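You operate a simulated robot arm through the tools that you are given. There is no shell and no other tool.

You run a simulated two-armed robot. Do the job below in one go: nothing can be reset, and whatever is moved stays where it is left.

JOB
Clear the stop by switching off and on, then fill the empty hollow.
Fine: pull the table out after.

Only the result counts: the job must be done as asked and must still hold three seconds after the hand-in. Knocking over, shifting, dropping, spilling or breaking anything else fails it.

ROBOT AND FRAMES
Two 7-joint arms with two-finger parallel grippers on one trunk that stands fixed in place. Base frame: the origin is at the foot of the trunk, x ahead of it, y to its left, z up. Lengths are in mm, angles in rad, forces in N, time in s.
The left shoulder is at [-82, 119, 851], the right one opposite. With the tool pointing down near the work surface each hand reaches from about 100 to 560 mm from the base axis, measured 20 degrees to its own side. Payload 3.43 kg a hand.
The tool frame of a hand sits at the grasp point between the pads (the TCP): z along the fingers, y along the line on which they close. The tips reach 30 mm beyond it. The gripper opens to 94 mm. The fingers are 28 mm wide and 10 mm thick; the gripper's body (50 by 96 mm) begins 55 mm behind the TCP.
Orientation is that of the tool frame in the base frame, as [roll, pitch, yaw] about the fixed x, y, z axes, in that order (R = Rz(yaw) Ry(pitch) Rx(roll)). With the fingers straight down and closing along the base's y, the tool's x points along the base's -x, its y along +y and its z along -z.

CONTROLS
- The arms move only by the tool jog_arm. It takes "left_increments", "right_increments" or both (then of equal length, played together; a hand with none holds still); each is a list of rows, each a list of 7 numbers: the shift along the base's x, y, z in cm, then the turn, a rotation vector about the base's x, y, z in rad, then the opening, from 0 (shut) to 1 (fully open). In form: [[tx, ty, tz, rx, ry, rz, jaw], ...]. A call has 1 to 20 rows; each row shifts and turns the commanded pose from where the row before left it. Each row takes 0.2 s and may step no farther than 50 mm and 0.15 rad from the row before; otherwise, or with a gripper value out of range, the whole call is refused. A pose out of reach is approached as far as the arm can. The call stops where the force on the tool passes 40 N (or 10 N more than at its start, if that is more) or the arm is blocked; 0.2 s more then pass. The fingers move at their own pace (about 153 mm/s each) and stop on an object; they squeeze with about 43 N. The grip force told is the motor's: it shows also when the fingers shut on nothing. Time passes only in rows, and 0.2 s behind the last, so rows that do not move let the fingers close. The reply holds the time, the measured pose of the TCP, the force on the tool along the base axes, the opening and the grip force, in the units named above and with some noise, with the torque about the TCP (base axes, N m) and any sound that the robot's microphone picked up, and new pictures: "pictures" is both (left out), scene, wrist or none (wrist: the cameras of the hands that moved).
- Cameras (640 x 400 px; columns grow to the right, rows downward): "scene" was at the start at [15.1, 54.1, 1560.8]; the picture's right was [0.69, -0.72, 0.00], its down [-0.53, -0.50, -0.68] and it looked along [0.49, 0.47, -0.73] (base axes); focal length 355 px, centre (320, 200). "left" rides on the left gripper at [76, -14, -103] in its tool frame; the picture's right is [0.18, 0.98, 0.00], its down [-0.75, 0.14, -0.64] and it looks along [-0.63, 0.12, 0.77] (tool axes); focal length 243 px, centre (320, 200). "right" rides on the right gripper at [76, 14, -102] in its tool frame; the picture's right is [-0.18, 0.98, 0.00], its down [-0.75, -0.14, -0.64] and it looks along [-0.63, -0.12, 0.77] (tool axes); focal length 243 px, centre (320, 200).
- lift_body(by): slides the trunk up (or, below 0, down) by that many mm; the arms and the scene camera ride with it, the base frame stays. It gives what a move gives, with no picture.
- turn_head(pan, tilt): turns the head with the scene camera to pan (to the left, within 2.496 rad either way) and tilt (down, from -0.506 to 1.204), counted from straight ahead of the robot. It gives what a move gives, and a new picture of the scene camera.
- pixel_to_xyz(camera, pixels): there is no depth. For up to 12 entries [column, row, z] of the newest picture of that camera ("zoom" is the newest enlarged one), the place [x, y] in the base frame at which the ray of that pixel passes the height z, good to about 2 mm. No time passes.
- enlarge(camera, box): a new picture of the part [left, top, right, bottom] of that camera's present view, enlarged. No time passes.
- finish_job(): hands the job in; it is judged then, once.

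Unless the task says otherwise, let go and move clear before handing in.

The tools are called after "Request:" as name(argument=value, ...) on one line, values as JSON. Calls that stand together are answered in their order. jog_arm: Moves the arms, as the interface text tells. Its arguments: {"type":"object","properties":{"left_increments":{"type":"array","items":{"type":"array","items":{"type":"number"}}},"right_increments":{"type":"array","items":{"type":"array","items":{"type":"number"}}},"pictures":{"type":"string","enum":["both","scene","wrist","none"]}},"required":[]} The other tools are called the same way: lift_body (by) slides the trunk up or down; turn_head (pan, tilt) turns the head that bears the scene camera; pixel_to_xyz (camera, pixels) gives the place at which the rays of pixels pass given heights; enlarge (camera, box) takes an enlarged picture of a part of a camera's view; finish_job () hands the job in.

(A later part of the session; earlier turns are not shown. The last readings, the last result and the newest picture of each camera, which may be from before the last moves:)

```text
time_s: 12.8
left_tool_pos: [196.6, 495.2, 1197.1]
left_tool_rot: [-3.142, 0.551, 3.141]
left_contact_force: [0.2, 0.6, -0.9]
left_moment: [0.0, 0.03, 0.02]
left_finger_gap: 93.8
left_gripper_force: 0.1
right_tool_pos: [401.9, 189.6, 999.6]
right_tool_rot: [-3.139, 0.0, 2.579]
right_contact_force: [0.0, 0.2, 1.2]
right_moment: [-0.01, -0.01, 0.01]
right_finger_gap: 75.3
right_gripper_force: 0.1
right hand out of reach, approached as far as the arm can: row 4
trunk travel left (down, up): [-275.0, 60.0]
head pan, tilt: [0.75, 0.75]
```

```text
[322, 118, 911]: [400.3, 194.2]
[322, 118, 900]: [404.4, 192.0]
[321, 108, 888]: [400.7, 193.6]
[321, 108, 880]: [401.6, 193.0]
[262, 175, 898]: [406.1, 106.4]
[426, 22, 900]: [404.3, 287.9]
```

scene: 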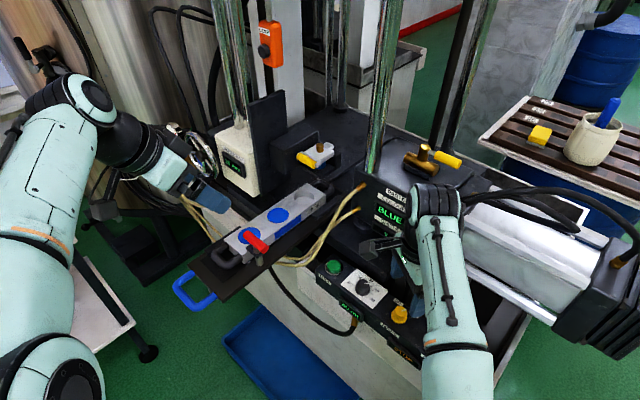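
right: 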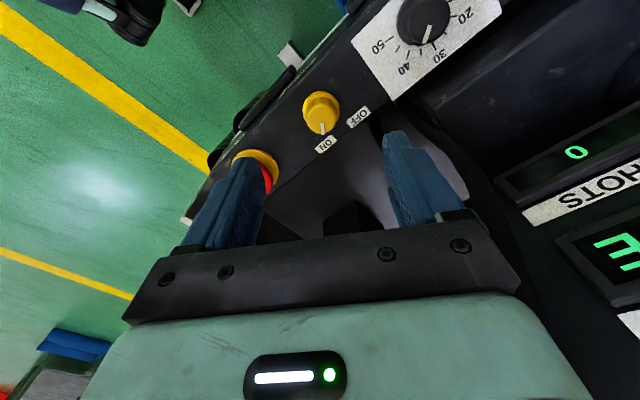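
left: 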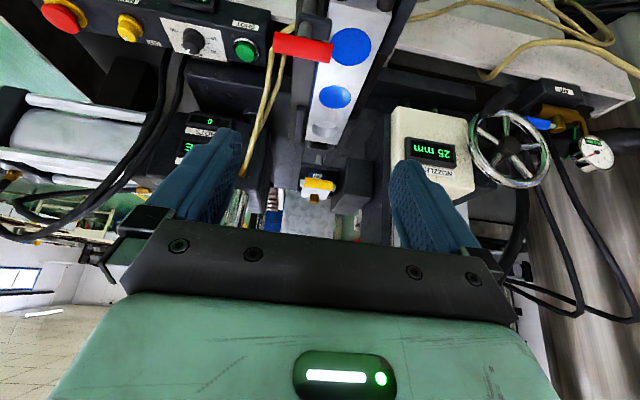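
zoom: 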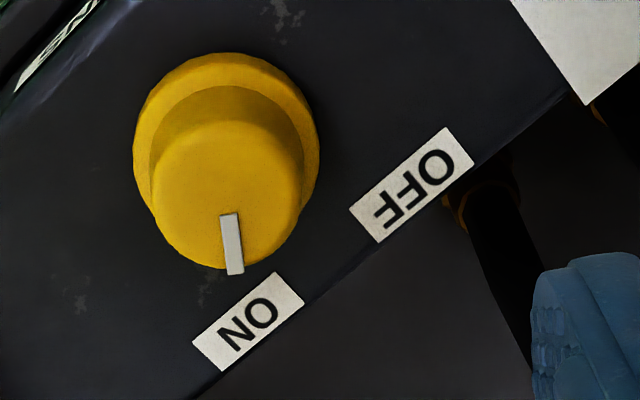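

The knob axis holds at [400, 194] and the pointer at about -38° from +x, on ON. I'll lower the right hand 5 cm over it and see whether it tracks properly.

Request:
jog_arm(right_increments=[[0.1, 0.1, -2.5, 0, 0, 0, 0.7], [0, 0, -2.5, 0, 0, 0, 0.7], [0, 0, 0, 0, 0, 0, 0.7]], pictures="wrist")

```text
time_s: 13.6
left_tool_pos: [197.0, 495.9, 1197.6]
left_tool_rot: [3.141, 0.55, -3.141]
left_contact_force: [-0.3, 0.4, -0.4]
left_moment: [0.01, 0.01, 0.03]
left_finger_gap: 94.1
left_gripper_force: 0.1
right_tool_pos: [402.1, 190.6, 950.3]
right_tool_rot: [3.141, 0.001, 2.581]
right_contact_force: [-0.2, 0.3, -0.7]
right_moment: [-0.01, -0.01, -0.02]
right_finger_gap: 66.0
right_gripper_force: 0.1
trunk travel left (down, up): [-275.0, 60.0]
head pan, tilt: [0.75, 0.75]
```

right: 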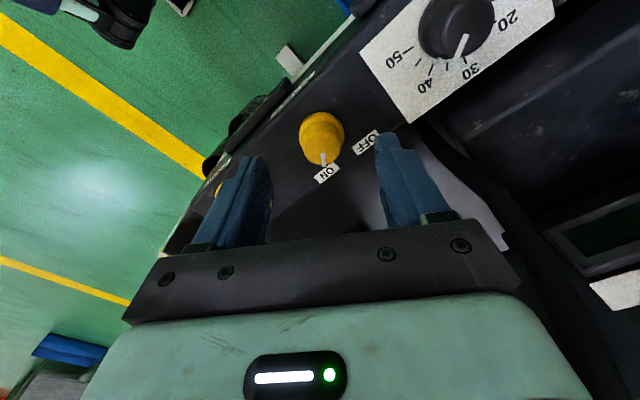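

It now tracks normally, with the right hand at [402, 190.6, 950]. I'll recheck the knob against this view before descending around it.

Request:
enlarge(camera="right", box=[270, 90, 390, 190])

Request:
enlarge(camera="left", box=[60, 0, 260, 120])

Request:
pixel_to_xyz(camera="right", pixels=[[322, 144, 911], [322, 144, 900], [321, 130, 888], [321, 130, 880]])

```text
4.00 times, centred on (330, 140) of right
```

zoom: 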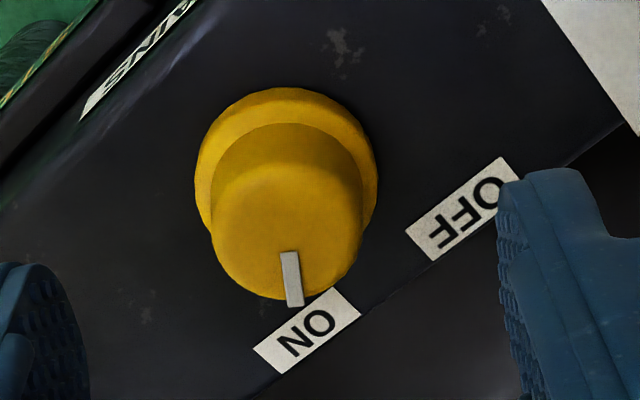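

```text
3.20 times, centred on (160, 60) of left
```

zoom: 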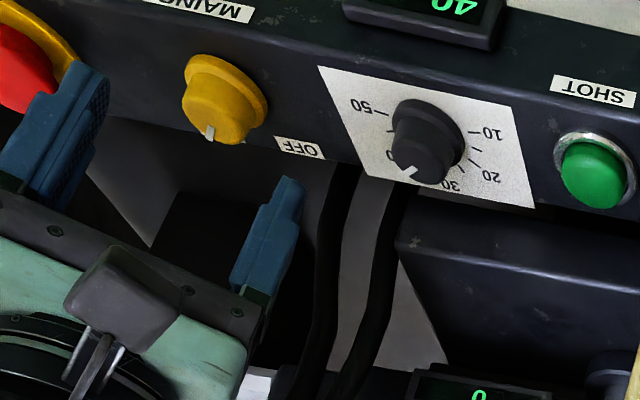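

```text
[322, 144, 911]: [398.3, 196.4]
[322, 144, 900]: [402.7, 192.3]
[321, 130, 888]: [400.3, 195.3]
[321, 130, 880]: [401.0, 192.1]
```

The knob is at about [400, 195], so I'll shift the hand by (-2, +4) mm and lower it so the fingertips end near z≈891 beside the knob, then look.

Request:
jog_arm(right_increments=[[-0.2, 0.4, -1, 0, 0, 0, 0.6], [0, 0, -1, 0, 0, 0, 0.6], [0, 0, -0.9, 0, 0, 0, 0.6]], pictures="wrist")

Request:
enlarge(camera="right", box=[230, 90, 410, 240])

Request:
enlarge(camera="left", box=[60, 0, 260, 120])

```text
time_s: 14.4
left_tool_pos: [195.7, 494.4, 1197.4]
left_tool_rot: [-3.141, 0.551, -3.141]
left_contact_force: [0.1, 0.6, 0.3]
left_moment: [0.01, 0.01, -0.01]
left_finger_gap: 93.9
left_gripper_force: 0.1
right_tool_pos: [398.4, 192.4, 922.2]
right_tool_rot: [-3.141, -0.001, 2.581]
right_contact_force: [-0.4, -0.8, 0.4]
right_moment: [0.03, 0.0, 0.0]
right_finger_gap: 56.4
right_gripper_force: 0.1
trunk travel left (down, up): [-275.0, 60.0]
head pan, tilt: [0.75, 0.75]
```

right: 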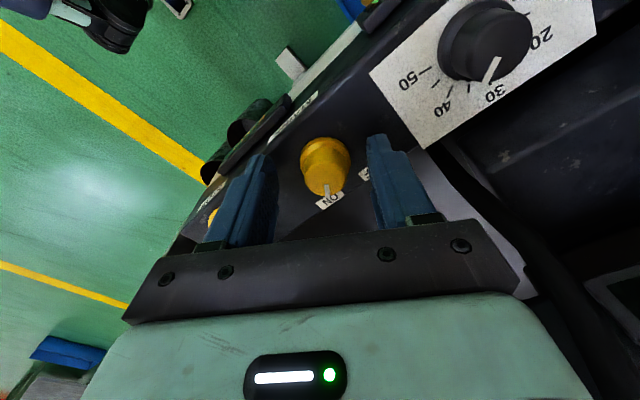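

```text
2.67 times, centred on (320, 165) of right
```

zoom: 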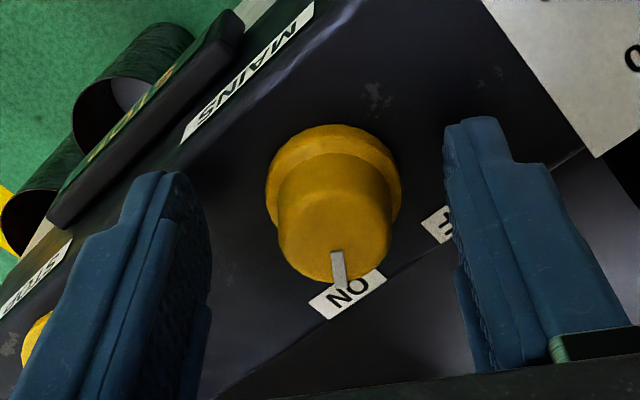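

```text
3.20 times, centred on (160, 60) of left
```

zoom: 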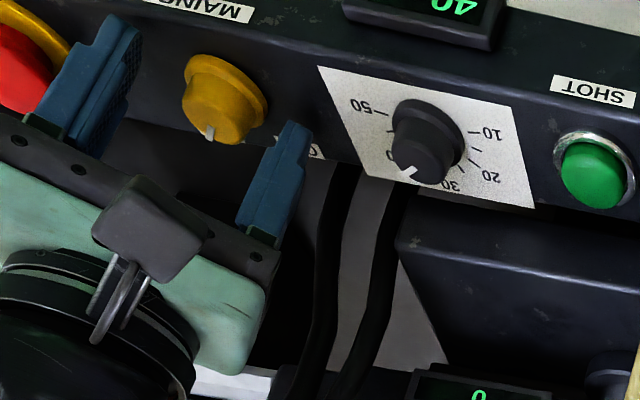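

Request:
pixel_to_xyz(camera="right", pixels=[[325.5, 177, 911], [325.5, 177, 905], [325, 158, 890], [325, 158, 885]])

```text
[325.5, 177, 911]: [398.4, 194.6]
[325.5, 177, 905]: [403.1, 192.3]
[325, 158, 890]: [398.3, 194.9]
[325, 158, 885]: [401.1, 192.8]
```

The knob is at about [399, 194.5] against the TCP at [398.4, 192.4], so I'll nudge by (+0.5, +2) mm and close gently on it.

Request:
jog_arm(right_increments=[[0.05, 0.2, 0, 0, 0, 0, 0.45], [0, 0, 0, 0, 0, 0, 0.3], [0, 0, 0, 0, 0, 0, 0.2], [0, 0, 0, 0, 0, 0, 0]], pictures="wrist")

Request:
enlarge(camera="right", box=[230, 90, 410, 240])

```text
time_s: 15.4
left_tool_pos: [197.2, 495.3, 1197.7]
left_tool_rot: [-3.14, 0.55, 3.141]
left_contact_force: [0.4, -0.1, 1.3]
left_moment: [-0.02, -0.01, 0.02]
left_finger_gap: 93.9
left_gripper_force: 0.1
right_tool_pos: [397.5, 195.9, 921.9]
right_tool_rot: [-3.141, -0.001, 2.581]
right_contact_force: [-1.2, -4.1, 0.8]
right_moment: [-0.07, 0.17, 0.01]
right_finger_gap: 30.1
right_gripper_force: 44.9
trunk travel left (down, up): [-275.0, 60.0]
head pan, tilt: [0.75, 0.75]
```

right: 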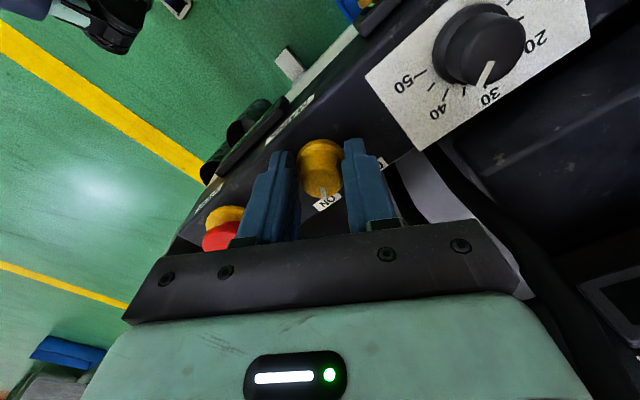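

```text
2.67 times, centred on (320, 165) of right
```

zoom: 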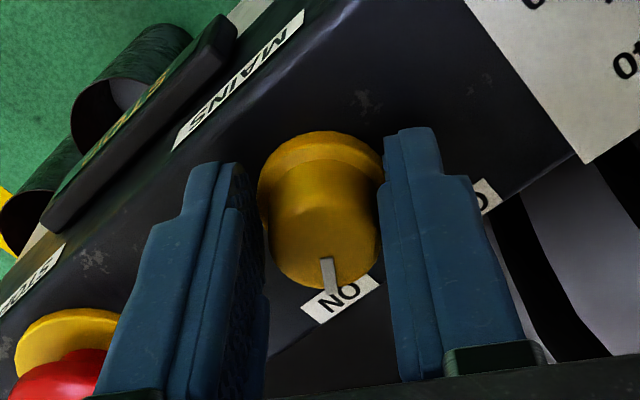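

The fingers hold the knob (gap 30.1 mm, grip 44.9 N) with little side force. I'll turn it +0.6 rad toward OFF and check the pointer and torque.

Request:
jog_arm(right_increments=[[0, 0, 0, 0, 0, 0.12, 0], [0, 0, 0, 0, 0, 0.12, 0], [0, 0, 0, 0, 0, 0.12, 0], [0, 0, 0, 0, 0, 0.12, 0], [0, 0, 0, 0, 0, 0.12, 0]], pictures="wrist")

Request:
enlarge(camera="right", box=[230, 90, 410, 240])

Request:
enlarge(camera="left", box=[60, 0, 260, 120])

```text
time_s: 16.6
left_tool_pos: [195.0, 493.2, 1198.9]
left_tool_rot: [3.139, 0.551, 3.139]
left_contact_force: [0.7, 0.3, 0.4]
left_moment: [-0.02, -0.01, -0.01]
left_finger_gap: 93.8
left_gripper_force: 0.0
right_tool_pos: [397.7, 192.5, 922.2]
right_tool_rot: [-3.135, -0.001, -3.098]
right_contact_force: [-11.2, -27.6, 2.7]
right_moment: [-0.82, -0.72, -0.19]
right_finger_gap: 30.1
right_gripper_force: 44.8
trunk travel left (down, up): [-275.0, 60.0]
head pan, tilt: [0.75, 0.75]
```

right: 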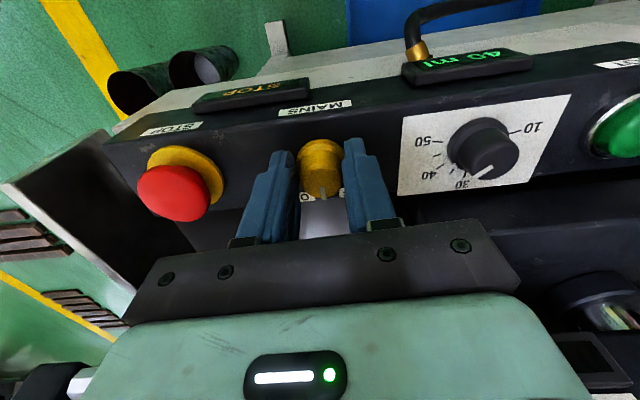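

```text
2.67 times, centred on (320, 165) of right
```

zoom: 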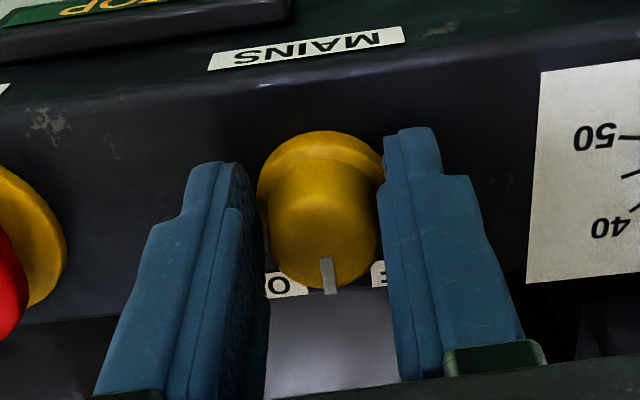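

```text
3.20 times, centred on (160, 60) of left
```

zoom: 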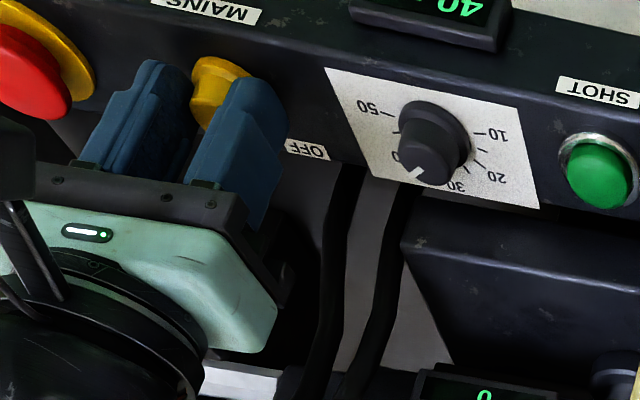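

The knob turns with the hand and the pointer is now midway, while a -28 N side force shows the TCP is about 6 mm off the knob axis. I'll relieve that offset and rotate a further 0.6 rad, following the arc.

Request:
jog_arm(right_increments=[[-0.1, -0.25, 0, 0, 0, 0, 0], [0.03, -0.06, 0, 0, 0, 0.12, 0], [0.03, -0.06, 0, 0, 0, 0.12, 0], [0.04, -0.06, 0, 0, 0, 0.12, 0], [0.04, -0.05, 0, 0, 0, 0.12, 0], [0.04, -0.05, 0, 0, 0, 0.12, 0]], pictures="wrist")

Request:
enlarge(camera="right", box=[230, 90, 410, 240])

Request:
enlarge(camera="left", box=[60, 0, 260, 120])

```text
time_s: 18.0
left_tool_pos: [195.5, 491.9, 1199.1]
left_tool_rot: [3.138, 0.551, 3.139]
left_contact_force: [0.9, -0.8, -0.1]
left_moment: [-0.01, -0.02, -0.04]
left_finger_gap: 94.2
left_gripper_force: 0.1
right_tool_pos: [398.2, 188.8, 921.9]
right_tool_rot: [-3.14, -0.001, -2.5]
right_contact_force: [-1.9, -27.3, 12.9]
right_moment: [-0.83, 0.21, -0.13]
right_finger_gap: 30.0
right_gripper_force: 45.3
trunk travel left (down, up): [-275.0, 60.0]
head pan, tilt: [0.75, 0.75]
```

right: 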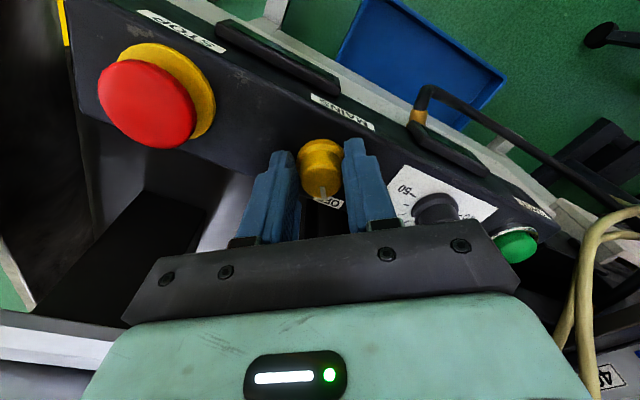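

```text
2.67 times, centred on (320, 165) of right
```

zoom: 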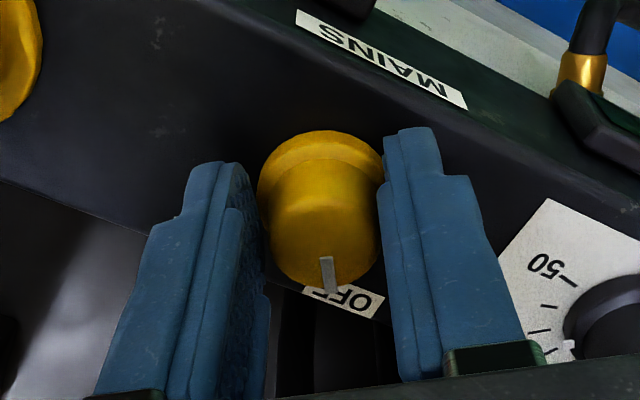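

```text
3.20 times, centred on (160, 60) of left
```

zoom: 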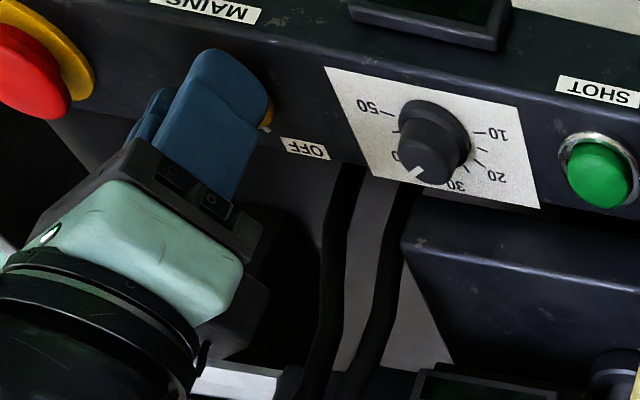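

The 40 ml and STOP displays are dark now, so the machine is OFF and the pointer is at the OFF label. I'll hold briefly, then turn back to ON along the reversed arc.

Request:
jog_arm(right_increments=[[0, -0.2, 0, 0, 0, 0, 0], [0, 0, 0, 0, 0, 0, 0], [0, 0, 0, 0, 0, 0, 0], [0, 0, 0, 0, 0, 0, 0], [0, 0, 0, 0, 0, 0, 0]], pictures="scene")

Request:
jog_arm(right_increments=[[0, 0.06, 0, 0, 0, -0.12, 0], [0, 0.06, 0, 0, 0, -0.12, 0], [0, 0.07, 0, 0, 0, -0.12, 0], [0, 0.07, 0, 0, 0, -0.12, 0], [0, 0.07, 0, 0, 0, -0.12, 0], [-0.02, 0.08, 0, 0, 0, -0.12, 0], [-0.02, 0.08, 0, 0, 0, -0.12, 0], [-0.02, 0.08, 0, 0, 0, -0.12, 0], [-0.02, 0.08, 0, 0, 0, -0.12, 0], [0, 0.08, 0, 0, 0, -0.12, 0]], pictures="both")

Request:
enlarge(camera="right", box=[230, 90, 410, 240])

Request:
enlarge(camera="scene", box=[300, 230, 460, 370])

```text
time_s: 19.2
left_tool_pos: [195.2, 494.1, 1198.1]
left_tool_rot: [3.141, 0.55, 3.139]
left_contact_force: [-0.6, -0.7, 0.2]
left_moment: [0.0, 0.0, 0.01]
left_finger_gap: 94.3
left_gripper_force: 0.1
right_tool_pos: [397.4, 188.6, 922.0]
right_tool_rot: [3.141, 0.002, -2.502]
right_contact_force: [-1.1, -15.4, 11.1]
right_moment: [-0.74, 0.37, -0.05]
right_finger_gap: 30.0
right_gripper_force: 44.8
trunk travel left (down, up): [-275.0, 60.0]
head pan, tilt: [0.75, 0.75]
```

scene: 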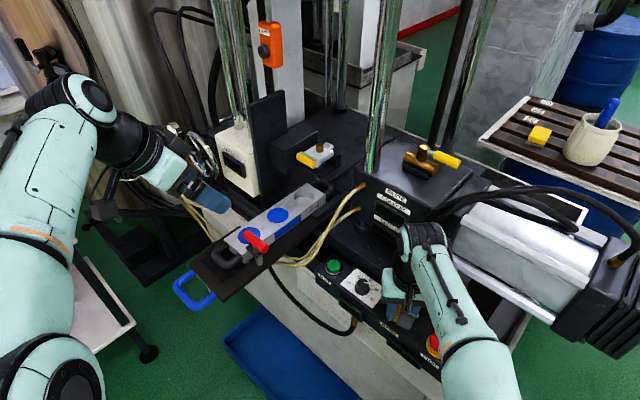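

```text
time_s: 21.4
left_tool_pos: [196.3, 493.2, 1199.0]
left_tool_rot: [3.14, 0.55, -3.141]
left_contact_force: [0.2, -0.1, -0.2]
left_moment: [0.01, 0.04, 0.0]
left_finger_gap: 94.1
left_gripper_force: 0.2
right_tool_pos: [398.8, 195.1, 922.5]
right_tool_rot: [3.141, 0.001, 2.58]
right_contact_force: [-0.5, -11.3, 6.8]
right_moment: [0.19, 0.5, 0.15]
right_finger_gap: 29.8
right_gripper_force: 45.0
trunk travel left (down, up): [-275.0, 60.0]
head pan, tilt: [0.75, 0.75]
```

scene: 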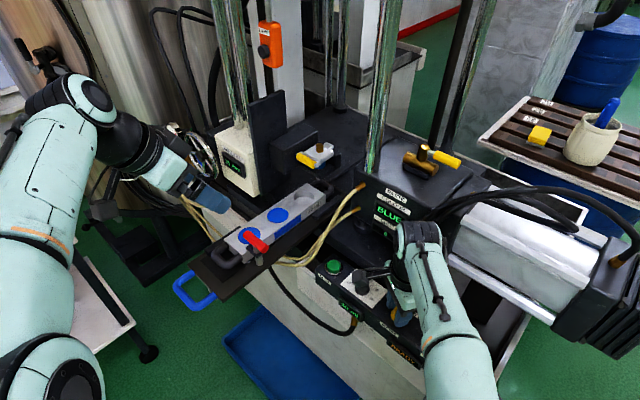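
right: 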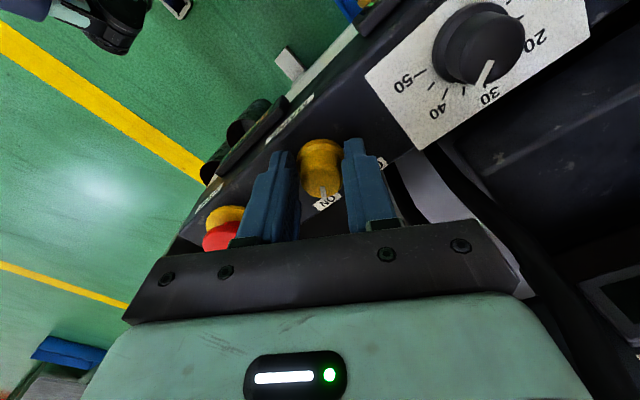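

```text
2.67 times, centred on (320, 165) of right
```

zoom: 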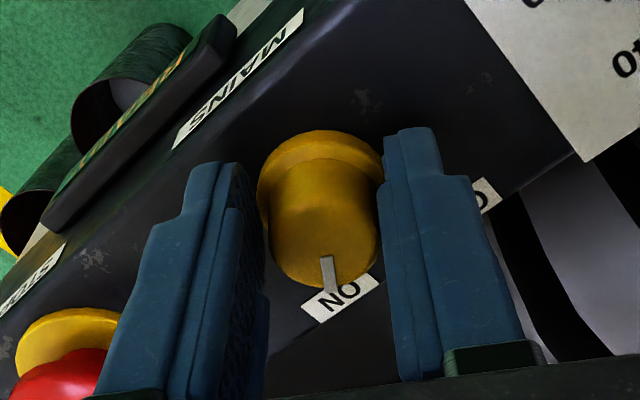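

```text
2.86 times, centred on (380, 300) of scene
```

zoom: 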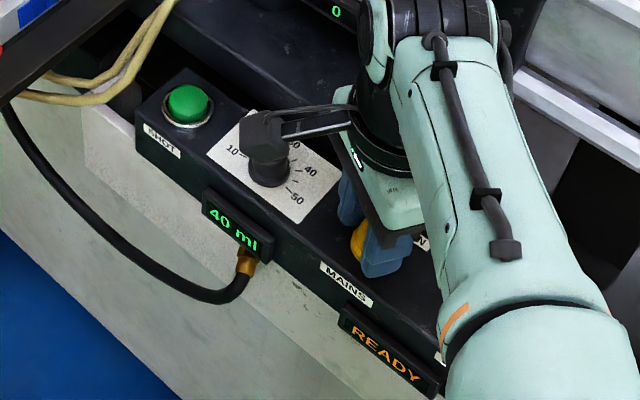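

The panel now shows READY in place of STOP, with 40 ml still displayed and the pointer back on ON. I'll open the fingers, lift straight up and move the right hand clear.

Request:
jog_arm(right_increments=[[0, 0, 0, 0, 0, 0, 0.5], [0, 0, 0, 0, 0, 0, 0.6], [0, 0, 2, 0, 0, 0, 0.6], [0, 0, 3, 0, 0, 0, 0.6], [0, 0, 4, 0, 0, 0, 0.6], [-2, -2, 3, 0, 0, 0.1, 0.6]], pictures="both")

Request:
enlarge(camera="scene", box=[300, 160, 460, 370])

```text
time_s: 22.8
left_tool_pos: [194.8, 494.4, 1197.6]
left_tool_rot: [3.138, 0.553, 3.141]
left_contact_force: [0.4, -0.4, 0.5]
left_moment: [-0.01, 0.01, 0.02]
left_finger_gap: 94.1
left_gripper_force: 0.0
right_tool_pos: [371.3, 176.2, 1042.9]
right_tool_rot: [-3.141, -0.001, 2.682]
right_contact_force: [-0.2, -0.4, -0.4]
right_moment: [0.04, 0.0, -0.01]
right_finger_gap: 56.2
right_gripper_force: 0.1
right hand out of reach, approached as far as the arm can: row 5
trunk travel left (down, up): [-275.0, 60.0]
head pan, tilt: [0.75, 0.75]
```

scene: 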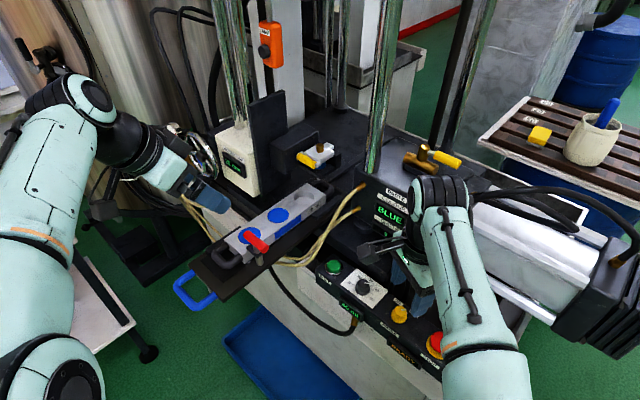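
right: 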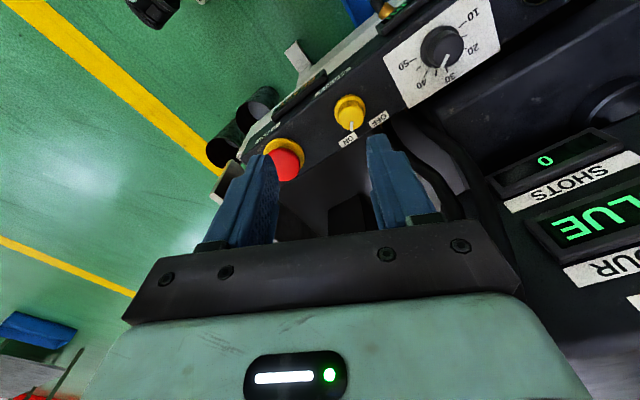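

```text
1.90 times, centred on (380, 265) of scene
```

zoom: 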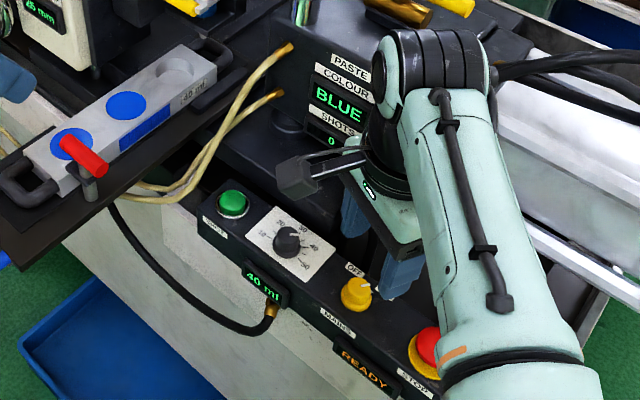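

The right hand is clear and READY is showing. The dial pointer looks slightly below the 40 mark, so I'll examine it more closely against the 40 ml readout.

Request:
enlarge(camera="right", box=[380, 0, 510, 110])

Request:
enlarge(camera="scene", box=[320, 250, 410, 330])

```text
3.64 times, centred on (445, 55) of right
```

zoom: 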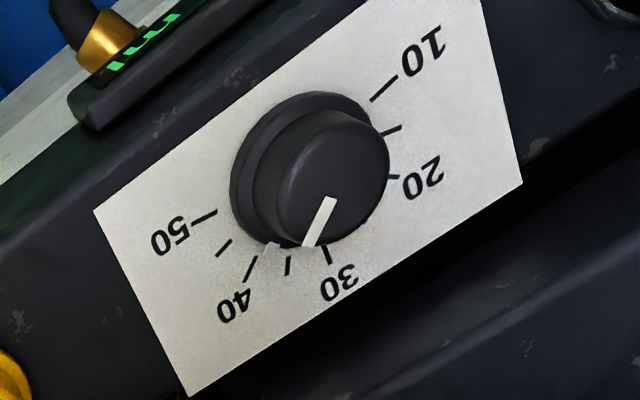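

```text
5.00 times, centred on (365, 290) of scene
```

zoom: 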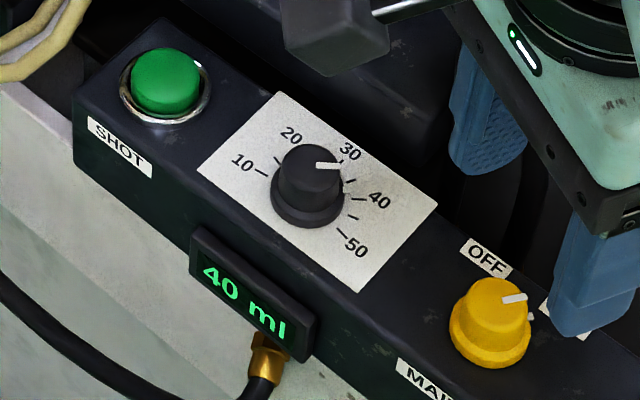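

The white skirt mark on the dial lines up with the 40 tick, so the dose agrees with the 40 ml mould. Next I'll withdraw the right hand and measure nozzle, hollow and handle positions precisely.

Request:
jog_arm(right_increments=[[-3, -3, 2, 0, 0, 0.12, 0.6], [-2, -4, 2, 0, 0, 0.12, 0.6], [0, -4.5, 2, 0, 0, 0.12, 0.6], [0, -4.5, 2, 0, 0, 0.1, 0.6], [0, -4.5, 2, 0, 0, 0, 0.6], [0, -4.5, 0, 0, 0, 0, 0.6], [0, -4.5, 0, 0, 0, 0, 0.6]], pictures="scene")

Request:
enlarge(camera="scene", box=[270, 140, 370, 220])

Request:
enlarge(camera="left", box=[270, 90, 390, 190])

Request:
enlarge(camera="scene", box=[160, 240, 260, 320])

```text
time_s: 24.4
left_tool_pos: [196.8, 495.6, 1197.8]
left_tool_rot: [-3.141, 0.551, 3.141]
left_contact_force: [0.3, -0.2, 0.6]
left_moment: [0.04, 0.02, 0.02]
left_finger_gap: 93.8
left_gripper_force: 0.3
right_tool_pos: [323.8, -120.5, 1141.6]
right_tool_rot: [-3.141, 0.0, -3.14]
right_contact_force: [0.5, -0.7, 0.7]
right_moment: [0.02, 0.03, 0.02]
right_finger_gap: 56.7
right_gripper_force: 0.0
trunk travel left (down, up): [-275.0, 60.0]
head pan, tilt: [0.75, 0.75]
```

scene: 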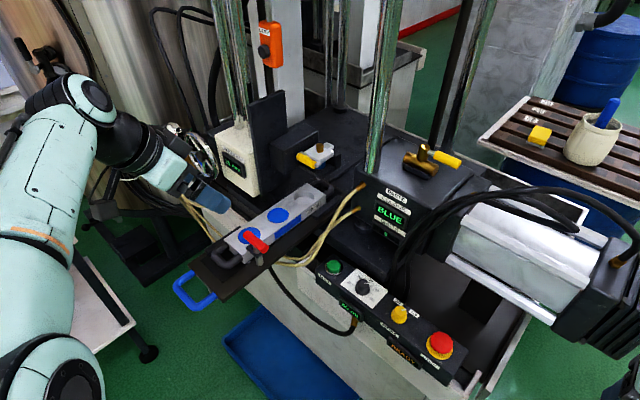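

```text
5.00 times, centred on (320, 180) of scene
```

zoom: 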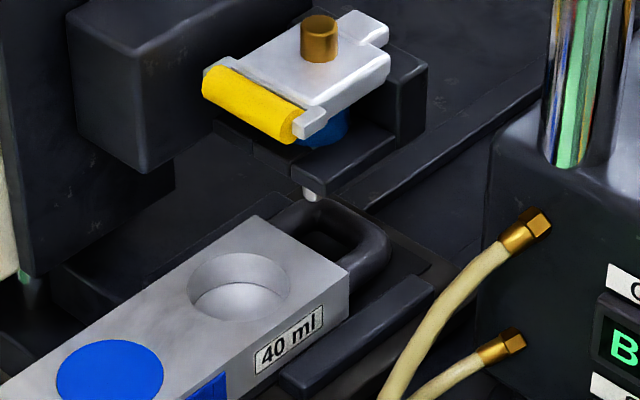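

```text
4.00 times, centred on (330, 140) of left
```

zoom: 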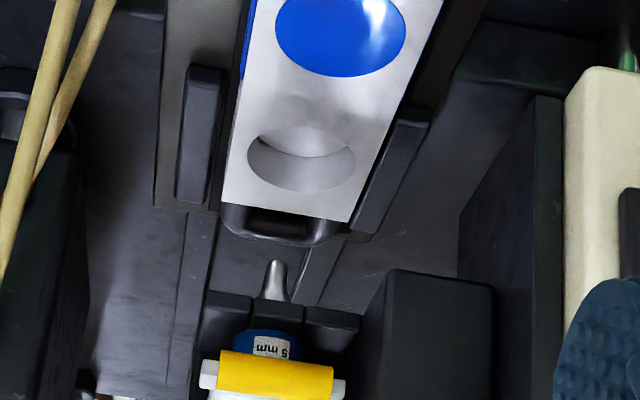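

```text
5.00 times, centred on (210, 280) of scene
```

zoom: 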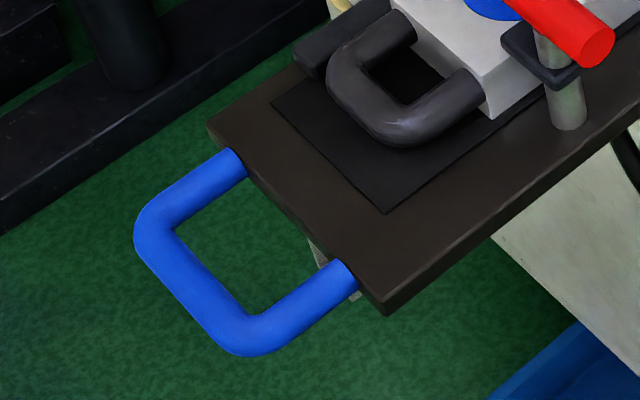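

Request:
pixel_to_xyz(camera="scene", pixels=[[318.4, 180, 1000], [318.4, 180, 960], [303.6, 197.4, 960], [303.6, 197.4, 980], [278, 215.6, 960], [278, 215.6, 980], [326, 194, 960], [326, 194, 980], [307, 182.8, 960], [307, 182.8, 980], [185, 298, 940], [185, 298, 920]])

Request:
pixel_to_xyz(camera="left", pixels=[[319.5, 155.5, 1000], [319.5, 155.5, 960], [325.3, 129.8, 960], [325.3, 129.8, 980], [335, 99, 960], [335, 99, 980], [305.5, 141.3, 960], [305.5, 141.3, 980], [337.5, 145.3, 960], [337.5, 145.3, 980]])

```text
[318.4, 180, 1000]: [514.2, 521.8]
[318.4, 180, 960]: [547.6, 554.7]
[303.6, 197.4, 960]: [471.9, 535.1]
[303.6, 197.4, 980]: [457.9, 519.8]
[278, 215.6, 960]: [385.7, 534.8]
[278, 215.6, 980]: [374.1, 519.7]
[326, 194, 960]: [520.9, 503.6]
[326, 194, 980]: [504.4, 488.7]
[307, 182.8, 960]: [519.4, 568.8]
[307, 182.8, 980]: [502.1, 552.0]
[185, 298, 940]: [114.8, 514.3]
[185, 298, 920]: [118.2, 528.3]
```

```text
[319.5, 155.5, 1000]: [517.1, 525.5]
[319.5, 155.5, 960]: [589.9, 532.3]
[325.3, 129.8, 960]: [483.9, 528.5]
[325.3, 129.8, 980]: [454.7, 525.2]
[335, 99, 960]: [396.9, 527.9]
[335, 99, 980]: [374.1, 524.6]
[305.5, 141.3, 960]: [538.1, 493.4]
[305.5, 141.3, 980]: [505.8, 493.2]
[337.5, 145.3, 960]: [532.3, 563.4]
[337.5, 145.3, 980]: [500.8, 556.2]
```

Everything triangulates well: mould top z≈974 (y 493–557), empty hollow at about [462, 526], nozzle tip about [515, 525.5, 999]. That agrees with the 25 mm gap, so the table must go in about 52 mm. I'll level the left hand and look straight at the blue handle.

Request:
jog_arm(left_increments=[[-1, 0, 0, 0, 0.14, 0, 1], [-2, 0, 0, 0, 0.14, 0, 1], [-2, 0, 0, 0, 0.14, 0, 1], [-2, 0, 0, 0, 0.13, 0, 1], [-2, 0, -2, 0, 0, 0, 1], [0, 0, -3, 0, 0, 0, 1]], pictures="both")

Request:
enlarge(camera="left", box=[240, 0, 440, 130])

```text
time_s: 25.8
left_tool_pos: [105.9, 496.0, 1148.2]
left_tool_rot: [-3.141, -0.002, -3.141]
left_contact_force: [-0.3, 0.4, -0.2]
left_moment: [0.02, 0.01, -0.01]
left_finger_gap: 94.0
left_gripper_force: 0.0
right_tool_pos: [322.8, -118.5, 1141.7]
right_tool_rot: [-3.141, 0.001, -3.14]
right_contact_force: [0.2, -0.2, -0.2]
right_moment: [-0.06, 0.05, -0.03]
right_finger_gap: 56.1
right_gripper_force: 0.1
trunk travel left (down, up): [-275.0, 60.0]
head pan, tilt: [0.75, 0.75]
```

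scene: 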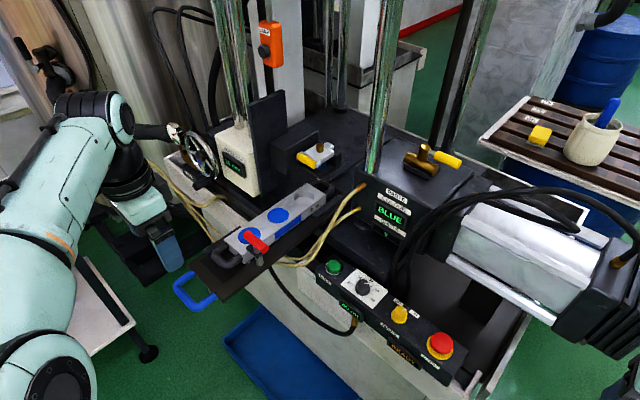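
left: 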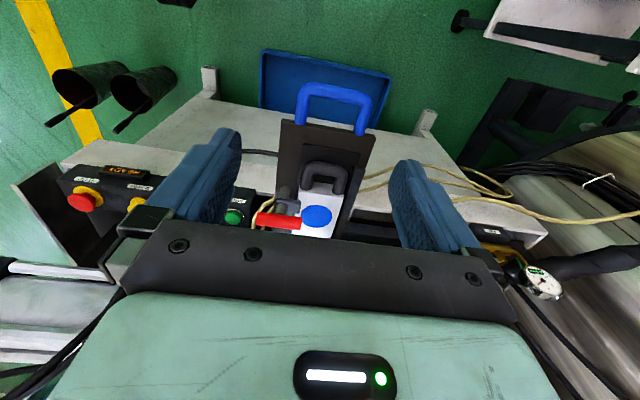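

```text
3.08 times, centred on (340, 65) of left
```

zoom: 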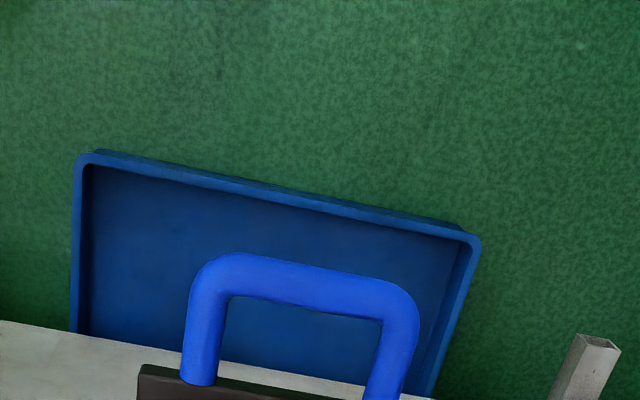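

Request:
pixel_to_xyz(camera="left", pixels=[[335, 92, 940], [335, 92, 920], [303, 89, 930], [367, 99, 930], [301, 122, 930], [362, 131, 930], [283, 120, 940], [374, 136, 940], [317, 216, 974], [317, 216, 960]])

Request:
pixel_to_xyz(camera="scene", pixels=[[176, 285, 930], [195, 306, 930], [193, 273, 930], [215.6, 294.4, 930], [187.6, 267, 940], [223, 303, 940], [252, 235, 974]])

```text
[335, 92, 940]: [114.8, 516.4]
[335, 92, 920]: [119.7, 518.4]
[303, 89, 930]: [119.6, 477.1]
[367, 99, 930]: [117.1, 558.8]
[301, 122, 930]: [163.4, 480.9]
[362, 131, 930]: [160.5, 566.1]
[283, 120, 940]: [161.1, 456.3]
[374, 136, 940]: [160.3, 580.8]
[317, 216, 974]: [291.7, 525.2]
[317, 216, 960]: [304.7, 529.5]
```

```text
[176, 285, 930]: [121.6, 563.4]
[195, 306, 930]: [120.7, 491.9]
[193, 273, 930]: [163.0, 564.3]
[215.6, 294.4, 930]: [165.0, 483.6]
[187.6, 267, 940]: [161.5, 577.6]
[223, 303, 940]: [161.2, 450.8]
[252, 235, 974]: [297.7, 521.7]
```

The handle bar is centred at about [115.5, 517, 936], around 16 mm thick and 47 mm in front of the table edge. I'll rotate the left hand +90° so the fingers close along x, narrow the opening, and come down above the bar.

Request:
jog_arm(left_increments=[[0.1, 0.2, -0.5, 0, 0, 0.143, 0.8], [0.1, 0.2, -0.5, 0, 0, 0.143, 0.7], [0.1, 0.2, -0.5, 0, 0, 0.143, 0.6], [0.1, 0.2, -0.5, 0, 0, 0.143, 0.5], [0.1, 0.2, -1, 0, 0, 0.143, 0.47], [0.1, 0.2, -1, 0, 0, 0.143, 0.47], [0.1, 0.2, -1, 0, 0, 0.143, 0.47], [0.1, 0.2, -1, 0, 0, 0.143, 0.47], [0.1, 0.2, -1, 0, 0, 0.143, 0.47], [0.1, 0.2, -1, 0, 0, 0.143, 0.47], [0, 0.1, -1, 0, 0, 0.14, 0.47]], pictures="both")

Request:
enlarge(camera="left", box=[200, 60, 440, 240])

```text
time_s: 28.2
left_tool_pos: [114.6, 515.6, 1056.6]
left_tool_rot: [-3.141, 0.001, -1.569]
left_contact_force: [0.1, 0.9, -0.1]
left_moment: [0.02, 0.01, 0.02]
left_finger_gap: 44.1
left_gripper_force: 0.0
right_tool_pos: [323.6, -118.1, 1142.1]
right_tool_rot: [-3.141, 0.0, -3.14]
right_contact_force: [0.2, 1.0, -1.0]
right_moment: [0.01, -0.02, 0.05]
right_finger_gap: 56.3
right_gripper_force: 0.1
trunk travel left (down, up): [-275.0, 60.0]
head pan, tilt: [0.75, 0.75]
```

scene: 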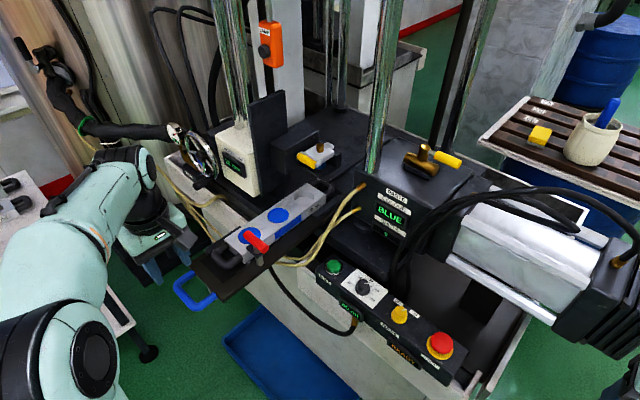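
left: 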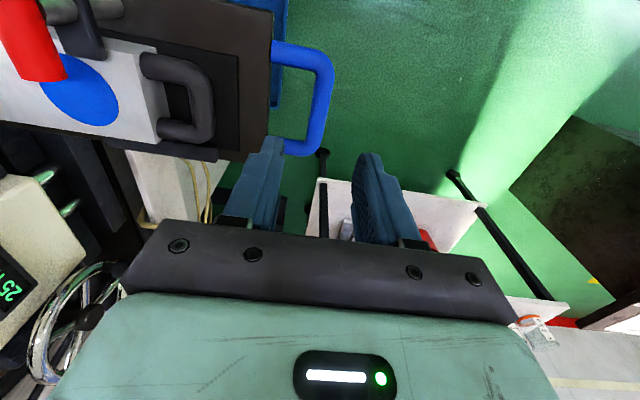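

```text
2.22 times, centred on (320, 150) of left
```

zoom: 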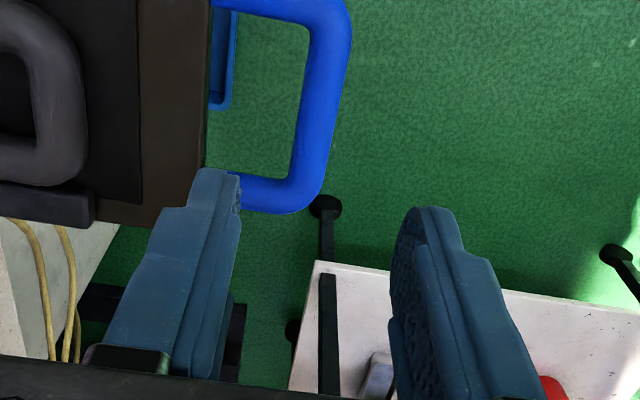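

Request:
pixel_to_xyz(camera="left", pixels=[[321, 105, 936], [325, 75, 936], [316, 135, 936], [321, 105, 926], [321, 105, 946], [298, 57, 936], [296, 147, 936], [270, 100, 940]])

```text
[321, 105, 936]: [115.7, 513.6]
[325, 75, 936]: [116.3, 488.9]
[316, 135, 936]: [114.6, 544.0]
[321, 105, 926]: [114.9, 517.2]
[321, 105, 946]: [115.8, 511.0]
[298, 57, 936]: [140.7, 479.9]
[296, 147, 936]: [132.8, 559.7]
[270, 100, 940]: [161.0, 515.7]
```

The bar axis sits at x≈115.5, right between the fingers (TCP x=114.6). I'll descend so the fingers straddle it, then close.

Request:
jog_arm(left_increments=[[0.1, 0.2, -3, 0, 0, 0, 0.47], [0, 0, -3, 0, 0, 0, 0.47], [0, 0, -3, 0, 0, 0, 0.47], [0, 0, -2.8, 0, 0, 0, 0.47], [0, 0, 0, 0, 0, 0, 0.47]], pictures="both")

Request:
enlarge(camera="left", box=[200, 60, 440, 240])

Request:
enlarge(camera="scene", box=[120, 210, 280, 320])

```text
time_s: 29.4
left_tool_pos: [118.4, 517.5, 939.5]
left_tool_rot: [3.14, 0.001, -1.572]
left_contact_force: [-0.4, -0.4, 0.6]
left_moment: [0.01, 0.02, 0.01]
left_finger_gap: 44.2
left_gripper_force: 0.0
right_tool_pos: [323.1, -118.2, 1141.1]
right_tool_rot: [3.141, -0.001, -3.141]
right_contact_force: [0.2, -0.3, 0.2]
right_moment: [-0.02, 0.01, -0.03]
right_finger_gap: 56.4
right_gripper_force: 0.1
trunk travel left (down, up): [-275.0, 60.0]
head pan, tilt: [0.75, 0.75]
```

scene: 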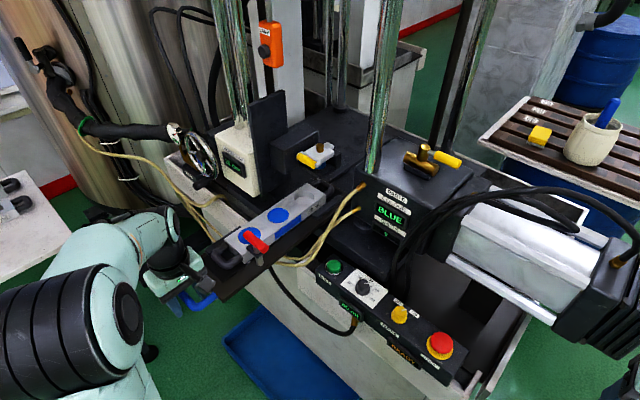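
left: 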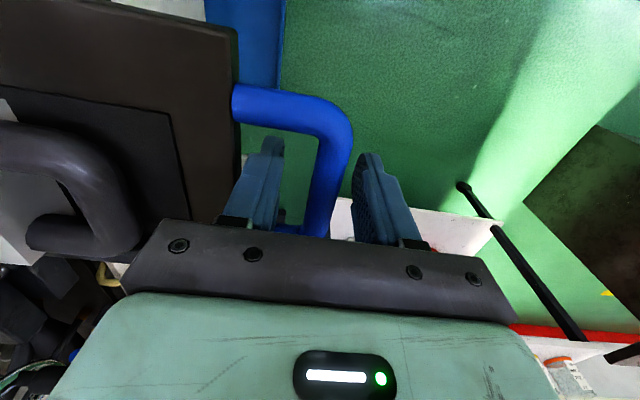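

```text
2.22 times, centred on (320, 150) of left
```

zoom: 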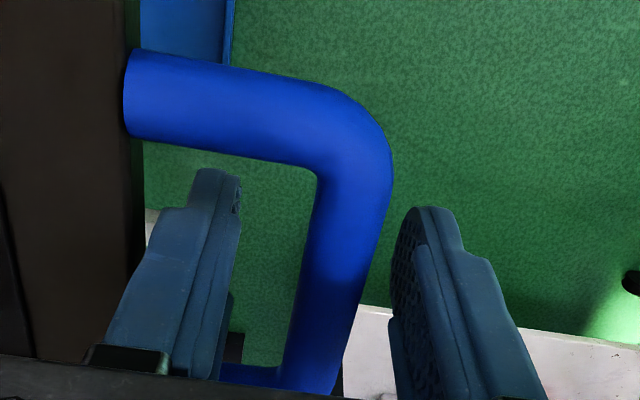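

```text
3.64 times, centred on (200, 265) of scene
```

zoom: 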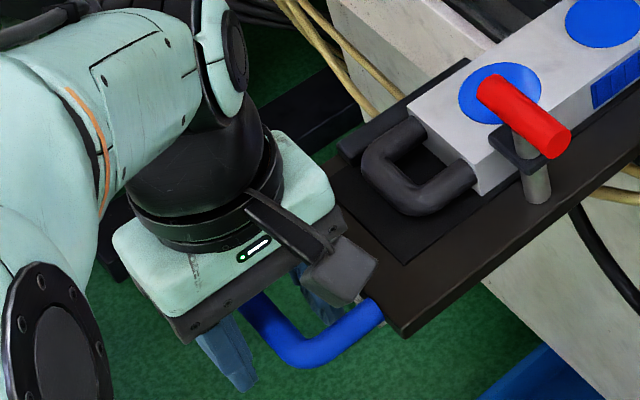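

The bar lies between the fingers with no contact yet, so I'll close the grip on it.

Request:
jog_arm(left_increments=[[-0.15, 0, 0, 0, 0, 0, 0.3], [0, 0, 0, 0, 0, 0, 0.15], [0, 0, 0, 0, 0, 0, 0], [0, 0, 0, 0, 0, 0, 0]], pictures="wrist")

```text
time_s: 30.4
left_tool_pos: [116.5, 517.1, 939.6]
left_tool_rot: [3.141, -0.001, -1.57]
left_contact_force: [0.4, -0.6, -1.8]
left_moment: [0.2, -0.02, 1.16]
left_finger_gap: 20.6
left_gripper_force: 45.4
right_tool_pos: [324.5, -119.3, 1141.9]
right_tool_rot: [-3.141, 0.0, 3.141]
right_contact_force: [-0.5, 0.4, 0.0]
right_moment: [-0.03, -0.03, 0.04]
right_finger_gap: 56.4
right_gripper_force: 0.1
trunk travel left (down, up): [-275.0, 60.0]
head pan, tilt: [0.75, 0.75]
```

left: 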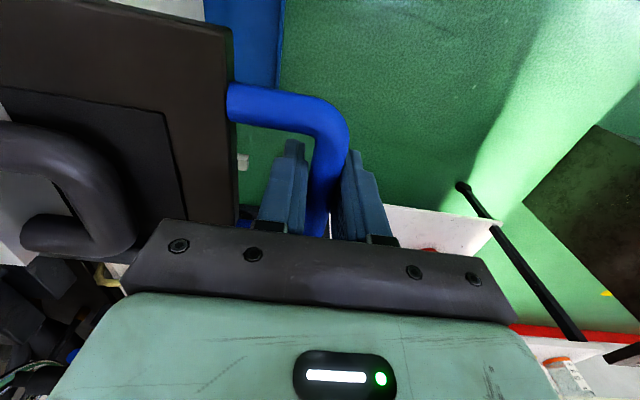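

The bar is gripped firmly (gap 20.6 mm). I'll push the table in slowly by 40 mm first and watch the forces and the hollow's position.

Request:
jog_arm(left_increments=[[0.5, 0, 0, 0, 0, 0, 0], [1, 0, 0, 0, 0, 0, 0], [1, 0, 0, 0, 0, 0, 0], [1, 0, 0, 0, 0, 0, 0], [0.5, 0, 0, 0, 0, 0, 0]], pictures="both")

Request:
enlarge(camera="scene", box=[270, 140, 370, 220])

```text
time_s: 31.6
left_tool_pos: [156.8, 517.3, 939.8]
left_tool_rot: [-3.141, -0.007, -1.571]
left_contact_force: [-3.0, -2.1, -20.5]
left_moment: [-1.05, -0.03, 1.01]
left_finger_gap: 20.5
left_gripper_force: 44.8
right_tool_pos: [323.0, -117.5, 1141.5]
right_tool_rot: [-3.139, 0.0, 3.141]
right_contact_force: [0.9, 0.2, 0.7]
right_moment: [0.0, 0.02, 0.01]
right_finger_gap: 56.2
right_gripper_force: 0.1
trunk travel left (down, up): [-275.0, 60.0]
head pan, tilt: [0.75, 0.75]
```

scene: 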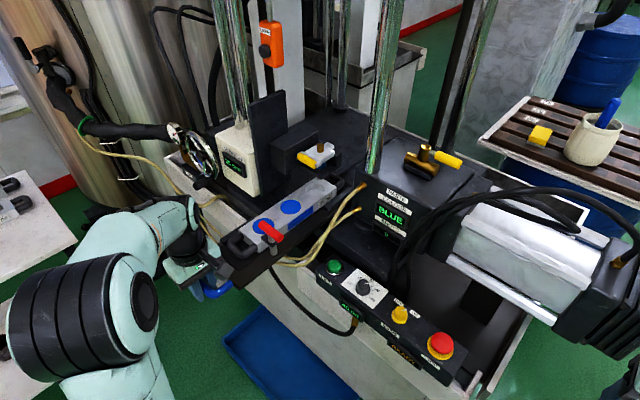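
left: 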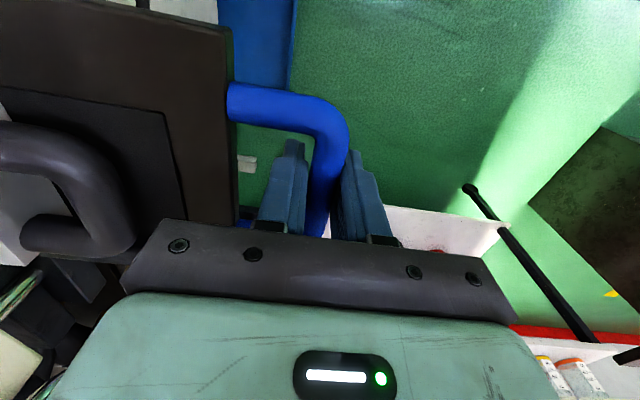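

```text
5.00 times, centred on (320, 180) of scene
```

zoom: 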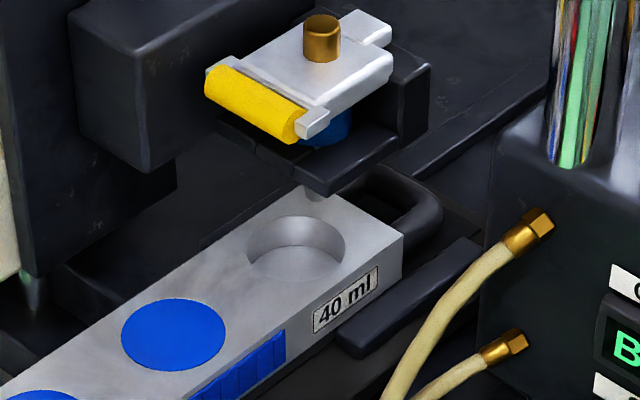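

The table moved the full 40 mm smoothly (hand x 116.5 → 156.8). I'll recompute where the hollow and nozzle tip now sit.

Request:
enlarge(camera="scene", box=[295, 165, 345, 205])

Request:
pixel_to_xyz(camera="scene", pixels=[[315.2, 189.6, 974], [318.5, 180, 999], [290.5, 207, 974]])

```text
10.00 times, centred on (320, 185) of scene
```

zoom: 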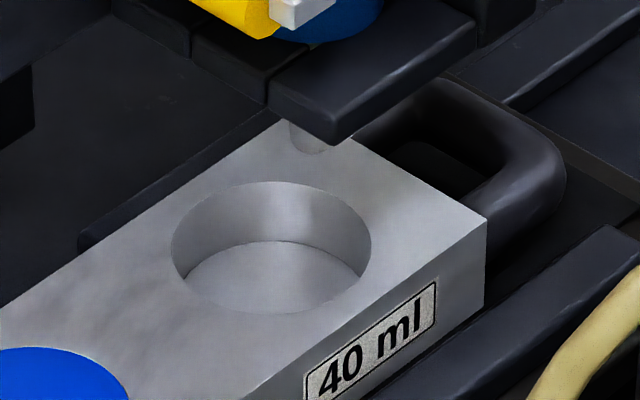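

```text
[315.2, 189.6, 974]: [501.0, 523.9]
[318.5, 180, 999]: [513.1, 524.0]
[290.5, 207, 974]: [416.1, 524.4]
```

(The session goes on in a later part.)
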